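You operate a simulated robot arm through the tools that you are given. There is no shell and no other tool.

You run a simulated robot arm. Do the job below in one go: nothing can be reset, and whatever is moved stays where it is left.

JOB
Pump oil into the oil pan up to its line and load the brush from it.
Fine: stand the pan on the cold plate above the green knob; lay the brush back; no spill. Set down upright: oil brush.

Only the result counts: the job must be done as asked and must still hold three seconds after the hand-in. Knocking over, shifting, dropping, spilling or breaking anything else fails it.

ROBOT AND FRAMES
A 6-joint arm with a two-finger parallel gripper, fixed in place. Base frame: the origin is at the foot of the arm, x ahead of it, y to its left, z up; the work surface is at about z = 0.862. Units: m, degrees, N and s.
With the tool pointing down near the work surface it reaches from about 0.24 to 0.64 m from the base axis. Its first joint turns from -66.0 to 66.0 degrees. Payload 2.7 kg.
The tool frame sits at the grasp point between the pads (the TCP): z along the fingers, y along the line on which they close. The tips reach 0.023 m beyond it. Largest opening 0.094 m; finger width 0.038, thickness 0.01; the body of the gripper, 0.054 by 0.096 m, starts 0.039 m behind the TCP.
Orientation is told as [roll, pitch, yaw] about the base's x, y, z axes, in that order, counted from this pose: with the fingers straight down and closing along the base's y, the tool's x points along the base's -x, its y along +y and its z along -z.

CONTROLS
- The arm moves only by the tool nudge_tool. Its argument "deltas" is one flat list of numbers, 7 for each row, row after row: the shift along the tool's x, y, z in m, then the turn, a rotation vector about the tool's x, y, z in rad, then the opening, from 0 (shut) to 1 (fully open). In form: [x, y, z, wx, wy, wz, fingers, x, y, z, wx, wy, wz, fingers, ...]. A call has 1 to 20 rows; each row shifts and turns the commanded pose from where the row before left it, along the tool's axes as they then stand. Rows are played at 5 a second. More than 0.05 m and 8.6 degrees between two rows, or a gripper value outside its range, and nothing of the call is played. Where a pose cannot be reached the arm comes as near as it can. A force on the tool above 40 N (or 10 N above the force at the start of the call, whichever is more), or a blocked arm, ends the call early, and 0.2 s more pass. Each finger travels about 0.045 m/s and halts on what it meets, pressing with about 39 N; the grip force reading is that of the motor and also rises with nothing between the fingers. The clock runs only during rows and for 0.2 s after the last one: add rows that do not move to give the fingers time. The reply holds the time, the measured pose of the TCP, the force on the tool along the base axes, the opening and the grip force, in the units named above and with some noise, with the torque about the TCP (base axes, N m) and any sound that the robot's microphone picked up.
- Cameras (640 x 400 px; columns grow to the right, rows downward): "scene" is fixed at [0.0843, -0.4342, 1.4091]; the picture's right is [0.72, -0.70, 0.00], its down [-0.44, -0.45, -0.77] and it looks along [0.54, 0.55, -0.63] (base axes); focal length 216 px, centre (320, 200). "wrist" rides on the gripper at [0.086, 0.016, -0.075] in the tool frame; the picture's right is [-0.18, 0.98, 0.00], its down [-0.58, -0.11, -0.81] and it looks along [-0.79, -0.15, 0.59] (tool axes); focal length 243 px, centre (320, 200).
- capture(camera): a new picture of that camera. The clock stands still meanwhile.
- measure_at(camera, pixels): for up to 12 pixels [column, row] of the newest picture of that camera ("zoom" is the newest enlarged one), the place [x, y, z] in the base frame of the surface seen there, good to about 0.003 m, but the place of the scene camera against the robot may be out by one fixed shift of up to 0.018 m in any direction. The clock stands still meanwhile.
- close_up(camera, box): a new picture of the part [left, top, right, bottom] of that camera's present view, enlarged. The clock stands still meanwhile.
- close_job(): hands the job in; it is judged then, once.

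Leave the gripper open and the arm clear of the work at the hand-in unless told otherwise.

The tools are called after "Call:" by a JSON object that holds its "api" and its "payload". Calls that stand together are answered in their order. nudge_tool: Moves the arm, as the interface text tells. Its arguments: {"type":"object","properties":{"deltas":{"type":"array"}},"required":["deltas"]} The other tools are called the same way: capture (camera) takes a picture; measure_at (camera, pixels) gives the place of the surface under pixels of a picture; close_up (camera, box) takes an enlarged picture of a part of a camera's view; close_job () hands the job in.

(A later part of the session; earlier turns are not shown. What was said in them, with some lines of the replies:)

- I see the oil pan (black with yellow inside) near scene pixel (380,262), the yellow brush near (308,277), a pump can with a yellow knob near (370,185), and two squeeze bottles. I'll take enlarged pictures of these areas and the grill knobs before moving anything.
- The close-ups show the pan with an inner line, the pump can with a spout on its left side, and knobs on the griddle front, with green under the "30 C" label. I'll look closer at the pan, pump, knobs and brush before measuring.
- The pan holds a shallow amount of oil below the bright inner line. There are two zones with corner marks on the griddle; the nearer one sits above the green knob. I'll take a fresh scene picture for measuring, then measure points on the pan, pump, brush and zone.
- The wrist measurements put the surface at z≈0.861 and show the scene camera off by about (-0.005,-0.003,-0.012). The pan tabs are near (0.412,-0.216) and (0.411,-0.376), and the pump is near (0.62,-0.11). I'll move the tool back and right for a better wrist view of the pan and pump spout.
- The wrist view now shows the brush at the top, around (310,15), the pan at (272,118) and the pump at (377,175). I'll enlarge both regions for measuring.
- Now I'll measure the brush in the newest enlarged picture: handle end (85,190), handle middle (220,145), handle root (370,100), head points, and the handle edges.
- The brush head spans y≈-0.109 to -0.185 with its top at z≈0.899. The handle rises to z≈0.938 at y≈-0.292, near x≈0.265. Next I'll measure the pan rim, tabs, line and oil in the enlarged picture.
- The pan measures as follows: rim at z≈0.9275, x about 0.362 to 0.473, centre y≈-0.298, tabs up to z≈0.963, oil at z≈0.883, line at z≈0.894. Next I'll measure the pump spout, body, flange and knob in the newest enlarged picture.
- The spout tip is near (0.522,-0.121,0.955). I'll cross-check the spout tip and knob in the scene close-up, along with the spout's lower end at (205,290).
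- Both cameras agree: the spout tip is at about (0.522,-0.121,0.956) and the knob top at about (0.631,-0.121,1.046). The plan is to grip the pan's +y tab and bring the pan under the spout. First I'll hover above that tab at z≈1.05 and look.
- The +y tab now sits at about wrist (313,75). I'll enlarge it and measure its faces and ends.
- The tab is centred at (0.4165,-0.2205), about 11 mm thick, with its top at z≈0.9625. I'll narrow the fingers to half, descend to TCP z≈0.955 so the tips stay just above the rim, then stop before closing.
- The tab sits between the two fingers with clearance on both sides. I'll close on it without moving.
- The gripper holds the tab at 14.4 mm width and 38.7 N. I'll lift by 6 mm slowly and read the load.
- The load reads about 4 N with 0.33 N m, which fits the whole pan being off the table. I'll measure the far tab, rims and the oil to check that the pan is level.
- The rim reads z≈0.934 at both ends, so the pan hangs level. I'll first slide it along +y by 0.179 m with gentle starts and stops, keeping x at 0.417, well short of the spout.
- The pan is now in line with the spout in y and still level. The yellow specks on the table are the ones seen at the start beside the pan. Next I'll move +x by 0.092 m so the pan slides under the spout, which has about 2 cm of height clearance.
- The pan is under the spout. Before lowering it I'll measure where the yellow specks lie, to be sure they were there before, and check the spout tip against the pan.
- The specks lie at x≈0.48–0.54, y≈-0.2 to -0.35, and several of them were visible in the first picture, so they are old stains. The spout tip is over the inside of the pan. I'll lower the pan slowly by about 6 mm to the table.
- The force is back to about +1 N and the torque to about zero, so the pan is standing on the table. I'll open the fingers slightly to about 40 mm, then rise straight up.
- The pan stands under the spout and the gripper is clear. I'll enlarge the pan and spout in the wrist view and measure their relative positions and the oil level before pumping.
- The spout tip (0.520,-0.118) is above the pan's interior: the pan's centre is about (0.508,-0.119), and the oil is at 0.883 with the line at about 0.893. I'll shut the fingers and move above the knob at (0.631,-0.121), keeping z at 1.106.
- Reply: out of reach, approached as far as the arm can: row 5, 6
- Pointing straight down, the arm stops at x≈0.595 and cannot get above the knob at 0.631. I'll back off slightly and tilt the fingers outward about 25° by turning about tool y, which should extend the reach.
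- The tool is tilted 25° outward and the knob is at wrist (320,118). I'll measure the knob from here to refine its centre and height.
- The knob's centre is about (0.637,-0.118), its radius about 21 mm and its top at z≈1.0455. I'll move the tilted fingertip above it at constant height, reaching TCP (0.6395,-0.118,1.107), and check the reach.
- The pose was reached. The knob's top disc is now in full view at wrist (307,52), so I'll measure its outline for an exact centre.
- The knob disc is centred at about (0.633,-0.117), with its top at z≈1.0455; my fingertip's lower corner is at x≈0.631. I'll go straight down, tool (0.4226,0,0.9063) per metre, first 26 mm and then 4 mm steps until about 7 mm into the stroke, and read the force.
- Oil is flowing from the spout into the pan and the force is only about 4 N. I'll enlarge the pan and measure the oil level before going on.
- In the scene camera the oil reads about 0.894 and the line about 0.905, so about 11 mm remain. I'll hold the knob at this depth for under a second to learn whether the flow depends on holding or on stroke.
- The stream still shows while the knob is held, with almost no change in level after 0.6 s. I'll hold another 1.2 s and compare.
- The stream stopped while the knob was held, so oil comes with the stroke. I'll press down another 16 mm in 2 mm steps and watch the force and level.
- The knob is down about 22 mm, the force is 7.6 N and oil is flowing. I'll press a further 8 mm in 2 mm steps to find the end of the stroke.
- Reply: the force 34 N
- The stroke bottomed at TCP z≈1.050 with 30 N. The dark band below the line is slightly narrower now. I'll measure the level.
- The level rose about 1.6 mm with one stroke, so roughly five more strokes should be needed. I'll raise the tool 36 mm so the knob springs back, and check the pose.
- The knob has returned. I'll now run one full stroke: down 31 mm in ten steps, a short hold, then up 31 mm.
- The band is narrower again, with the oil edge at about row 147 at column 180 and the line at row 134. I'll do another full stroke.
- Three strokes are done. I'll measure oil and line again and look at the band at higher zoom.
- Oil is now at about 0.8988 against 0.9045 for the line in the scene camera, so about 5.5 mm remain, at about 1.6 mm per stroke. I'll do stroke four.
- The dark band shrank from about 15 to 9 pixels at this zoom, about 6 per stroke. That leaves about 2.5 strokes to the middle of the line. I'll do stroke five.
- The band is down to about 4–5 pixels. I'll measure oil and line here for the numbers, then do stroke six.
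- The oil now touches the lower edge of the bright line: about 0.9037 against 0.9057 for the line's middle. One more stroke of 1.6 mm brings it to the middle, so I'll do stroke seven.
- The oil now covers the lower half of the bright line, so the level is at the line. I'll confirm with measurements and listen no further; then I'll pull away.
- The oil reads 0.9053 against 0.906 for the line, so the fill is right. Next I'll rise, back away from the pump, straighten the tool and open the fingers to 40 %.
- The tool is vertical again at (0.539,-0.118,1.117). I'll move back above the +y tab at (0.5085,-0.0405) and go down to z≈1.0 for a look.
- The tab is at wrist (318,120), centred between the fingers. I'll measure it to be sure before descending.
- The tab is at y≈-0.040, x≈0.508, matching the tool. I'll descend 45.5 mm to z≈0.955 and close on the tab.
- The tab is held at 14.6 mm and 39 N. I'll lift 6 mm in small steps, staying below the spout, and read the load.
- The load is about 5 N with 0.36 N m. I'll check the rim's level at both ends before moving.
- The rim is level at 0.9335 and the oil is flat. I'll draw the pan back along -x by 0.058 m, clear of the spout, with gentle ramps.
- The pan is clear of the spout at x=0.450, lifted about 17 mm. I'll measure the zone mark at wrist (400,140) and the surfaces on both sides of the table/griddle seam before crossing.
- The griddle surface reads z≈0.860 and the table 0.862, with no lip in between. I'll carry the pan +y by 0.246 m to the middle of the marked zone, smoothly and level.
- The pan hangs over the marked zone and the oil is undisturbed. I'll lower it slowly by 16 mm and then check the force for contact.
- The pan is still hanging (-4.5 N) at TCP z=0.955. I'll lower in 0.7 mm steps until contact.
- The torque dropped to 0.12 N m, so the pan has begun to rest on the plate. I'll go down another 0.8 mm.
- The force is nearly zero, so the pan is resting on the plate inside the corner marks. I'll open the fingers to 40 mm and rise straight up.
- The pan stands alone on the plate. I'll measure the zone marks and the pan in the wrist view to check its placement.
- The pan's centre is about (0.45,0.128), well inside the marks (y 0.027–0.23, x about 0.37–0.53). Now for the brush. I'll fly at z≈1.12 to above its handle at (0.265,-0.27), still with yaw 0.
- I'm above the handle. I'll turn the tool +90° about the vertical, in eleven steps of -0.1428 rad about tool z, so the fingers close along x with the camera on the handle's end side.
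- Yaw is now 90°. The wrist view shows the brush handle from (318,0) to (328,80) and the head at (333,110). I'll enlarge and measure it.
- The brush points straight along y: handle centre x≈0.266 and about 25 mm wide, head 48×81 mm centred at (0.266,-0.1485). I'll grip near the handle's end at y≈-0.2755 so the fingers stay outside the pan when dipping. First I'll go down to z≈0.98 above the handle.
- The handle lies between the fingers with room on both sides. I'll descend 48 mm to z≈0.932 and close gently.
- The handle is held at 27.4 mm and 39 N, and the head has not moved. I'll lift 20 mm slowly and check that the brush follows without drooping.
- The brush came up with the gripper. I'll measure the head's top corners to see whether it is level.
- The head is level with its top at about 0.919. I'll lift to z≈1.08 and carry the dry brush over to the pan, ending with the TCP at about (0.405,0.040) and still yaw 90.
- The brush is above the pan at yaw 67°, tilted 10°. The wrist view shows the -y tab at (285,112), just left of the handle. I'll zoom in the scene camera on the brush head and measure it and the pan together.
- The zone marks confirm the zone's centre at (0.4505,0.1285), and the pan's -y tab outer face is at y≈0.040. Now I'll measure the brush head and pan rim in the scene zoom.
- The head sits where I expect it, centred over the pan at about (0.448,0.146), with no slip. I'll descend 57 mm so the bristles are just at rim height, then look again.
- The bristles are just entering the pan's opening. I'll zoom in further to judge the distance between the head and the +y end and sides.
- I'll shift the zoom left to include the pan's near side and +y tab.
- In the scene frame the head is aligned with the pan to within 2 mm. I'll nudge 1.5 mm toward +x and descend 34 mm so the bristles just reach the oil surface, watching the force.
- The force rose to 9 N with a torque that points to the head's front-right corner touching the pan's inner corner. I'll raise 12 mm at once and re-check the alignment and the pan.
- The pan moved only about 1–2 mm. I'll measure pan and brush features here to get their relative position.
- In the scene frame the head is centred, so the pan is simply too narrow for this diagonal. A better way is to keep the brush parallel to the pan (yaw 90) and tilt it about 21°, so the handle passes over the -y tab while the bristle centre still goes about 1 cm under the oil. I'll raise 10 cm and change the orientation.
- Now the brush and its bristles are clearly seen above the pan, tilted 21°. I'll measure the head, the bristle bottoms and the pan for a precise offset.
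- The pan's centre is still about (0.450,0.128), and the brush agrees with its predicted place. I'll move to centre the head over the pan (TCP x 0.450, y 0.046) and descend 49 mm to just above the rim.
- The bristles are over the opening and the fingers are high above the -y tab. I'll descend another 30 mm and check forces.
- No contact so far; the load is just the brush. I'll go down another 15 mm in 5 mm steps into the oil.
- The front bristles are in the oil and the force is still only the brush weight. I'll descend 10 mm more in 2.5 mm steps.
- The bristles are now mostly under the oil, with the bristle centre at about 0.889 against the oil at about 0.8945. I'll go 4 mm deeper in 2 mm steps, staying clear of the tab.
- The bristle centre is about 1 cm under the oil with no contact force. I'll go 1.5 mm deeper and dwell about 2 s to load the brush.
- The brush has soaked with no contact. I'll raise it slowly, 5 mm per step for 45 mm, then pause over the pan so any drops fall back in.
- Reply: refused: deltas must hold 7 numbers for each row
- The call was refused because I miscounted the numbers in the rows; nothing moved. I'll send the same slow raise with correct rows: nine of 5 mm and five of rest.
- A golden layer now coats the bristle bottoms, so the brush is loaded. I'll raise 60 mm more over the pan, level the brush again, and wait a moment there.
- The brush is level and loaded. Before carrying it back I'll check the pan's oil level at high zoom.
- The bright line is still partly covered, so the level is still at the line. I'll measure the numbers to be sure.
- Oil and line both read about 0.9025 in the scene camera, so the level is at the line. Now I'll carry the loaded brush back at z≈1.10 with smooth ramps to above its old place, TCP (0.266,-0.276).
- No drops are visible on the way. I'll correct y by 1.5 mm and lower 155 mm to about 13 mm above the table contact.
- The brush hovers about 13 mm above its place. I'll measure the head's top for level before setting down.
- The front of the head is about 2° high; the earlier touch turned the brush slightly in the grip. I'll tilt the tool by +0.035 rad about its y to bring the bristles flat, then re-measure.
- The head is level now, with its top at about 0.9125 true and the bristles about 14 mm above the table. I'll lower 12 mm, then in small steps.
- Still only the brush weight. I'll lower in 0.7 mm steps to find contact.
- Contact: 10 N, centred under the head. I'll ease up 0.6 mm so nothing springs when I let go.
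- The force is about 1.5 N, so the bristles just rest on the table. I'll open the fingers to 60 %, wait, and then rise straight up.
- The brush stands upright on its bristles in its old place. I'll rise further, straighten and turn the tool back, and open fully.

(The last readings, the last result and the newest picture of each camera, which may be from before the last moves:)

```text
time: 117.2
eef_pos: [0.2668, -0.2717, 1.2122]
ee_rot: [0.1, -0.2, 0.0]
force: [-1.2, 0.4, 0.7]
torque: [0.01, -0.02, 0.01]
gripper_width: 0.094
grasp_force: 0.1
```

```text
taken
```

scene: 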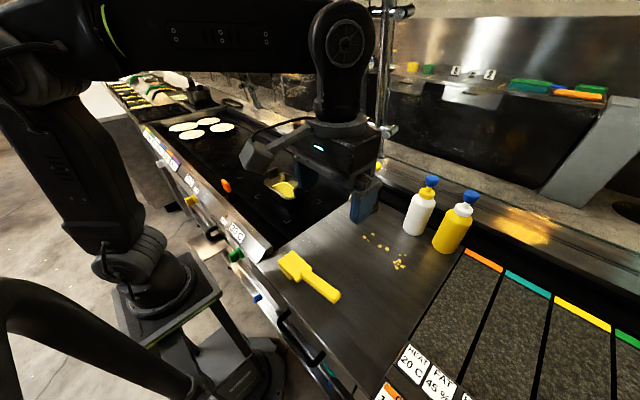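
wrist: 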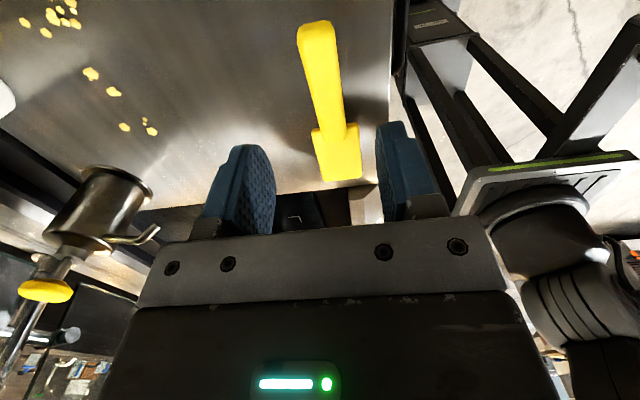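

The tool is straight again and fully open. I'll move back to about the starting pose so the view of the pan and table is clear.

Call:
{"api": "nudge_tool", "payload": {"deltas": [-0.0131, 0.038, -0.0064, 0, 0, 0, 1, -0.0131, 0.038, -0.0064, 0, 0, 0, 1, -0.0131, 0.038, -0.0064, 0, 0, 0, 1, -0.0131, 0.038, -0.0064, 0, 0, 0, 1, -0.0131, 0.038, -0.0064, 0, 0, 0, 1, -0.0131, 0.038, -0.0064, 0, 0, 0, 1, -0.0131, 0.038, -0.0064, 0, 0, 0, 1, 0, 0, 0, 0, 0, 0, 1]}}

Call:
{"api": "close_up", "payload": {"camera": "scene", "box": [200, 130, 440, 310]}}

Call:
{"api": "close_up", "payload": {"camera": "scene", "box": [260, 240, 360, 310]}}

Call:
{"api": "close_up", "payload": {"camera": "scene", "box": [260, 160, 320, 210]}}

Call:
{"api": "capture", "payload": {"camera": "wrist"}}

```text
time: 119.0
eef_pos: [0.3599, -0.007, 1.2557]
ee_rot: [0.1, 0.0, 0.0]
force: [0.1, -0.3, 0.7]
torque: [-0.02, 0.0, 0.04]
gripper_width: 0.094
grasp_force: 0.1
```

```text
2.22 times, centred on (320, 220) of scene
```

zoom: 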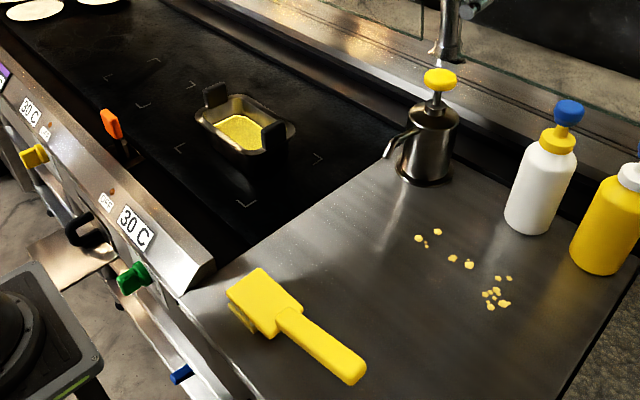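

```text
5.71 times, centred on (310, 275) of scene
```

zoom: 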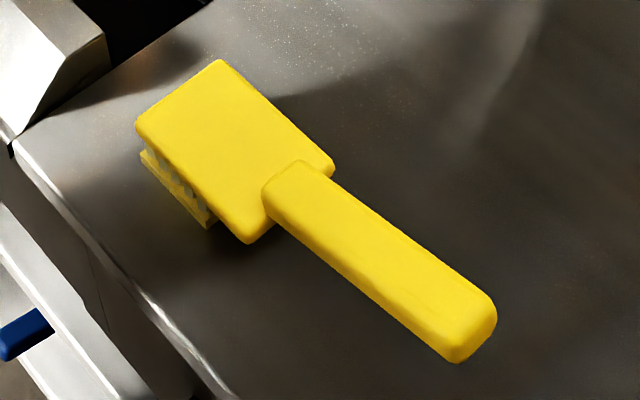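

```text
8.00 times, centred on (290, 185) of scene
```

zoom: 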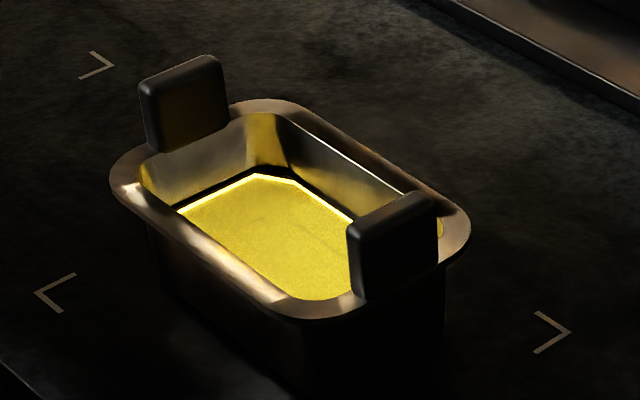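

```text
taken
```

wrist: 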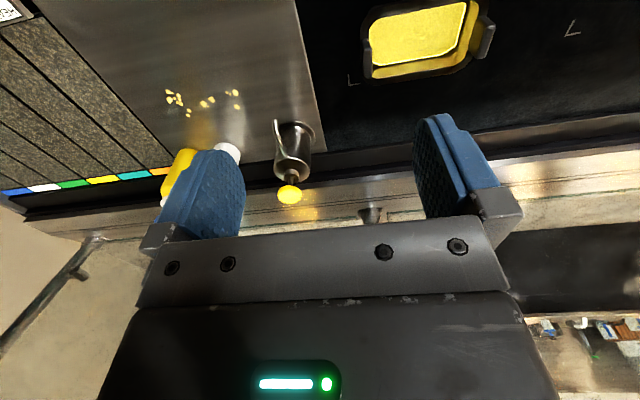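

Everything looks right: the brush is back upright with coated bristles, the pan is inside the marks, and there are no new drops. I'll take one last close look at the oil against the line and measure it.

Call:
{"api": "close_up", "payload": {"camera": "scene", "box": [272, 172, 312, 197]}}

Call:
{"api": "close_up", "payload": {"camera": "wrist", "box": [340, 0, 500, 100]}}

```text
16.00 times, centred on (292, 184) of scene
```

zoom: 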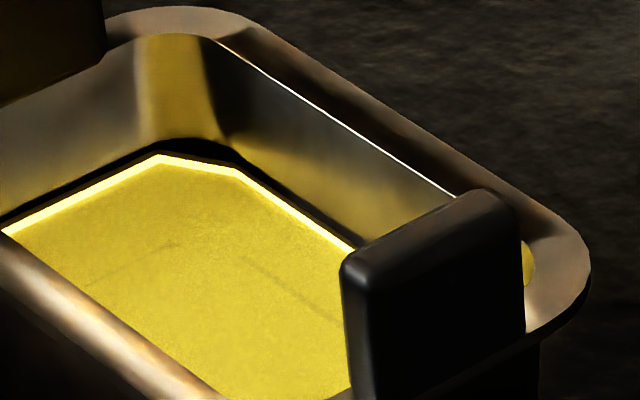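

```text
4.00 times, centred on (420, 50) of wrist
```

zoom: 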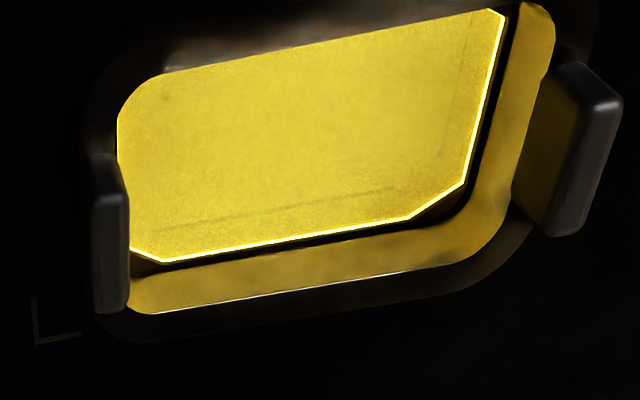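

The oil meets the line all round with no dark gap. The pan stands level inside the marked zone above the green knob, and the brush lies upright in its place with loaded bristles. The only specks on the table are the old ones, and the arm is clear and open, so I'm handing in the job.

Call:
{"api": "close_job", "payload": {}}

```text
The job is handed in.
```

I filled the oil pan to its line, loaded the brush from it, and handed the job in. I haven't seen the verdict.

- **Oil:** it took seven pump strokes. After the brush took its share, the oil still met the line all round with no gap, though it sits in the lower part of the line.
- **Pan:** it stands level inside the marked zone above the green knob, centred to within a few millimetres.
- **Brush:** the bristles have a visible oil coat, and it stands upright in its original spot.
- **Spills:** I saw no new drops. The yellow specks on the table are stains that were already beside the pan at the start.

On the first try at dipping, a corner of the brush head touched the inside of the pan at about 9 N. The pan moved 1–2 mm and the brush turned about 2° in the grip. I lifted off straight away, dipped at a different angle, and levelled the brush again before setting it down.

The gripper is open and the arm is back near its starting pose.
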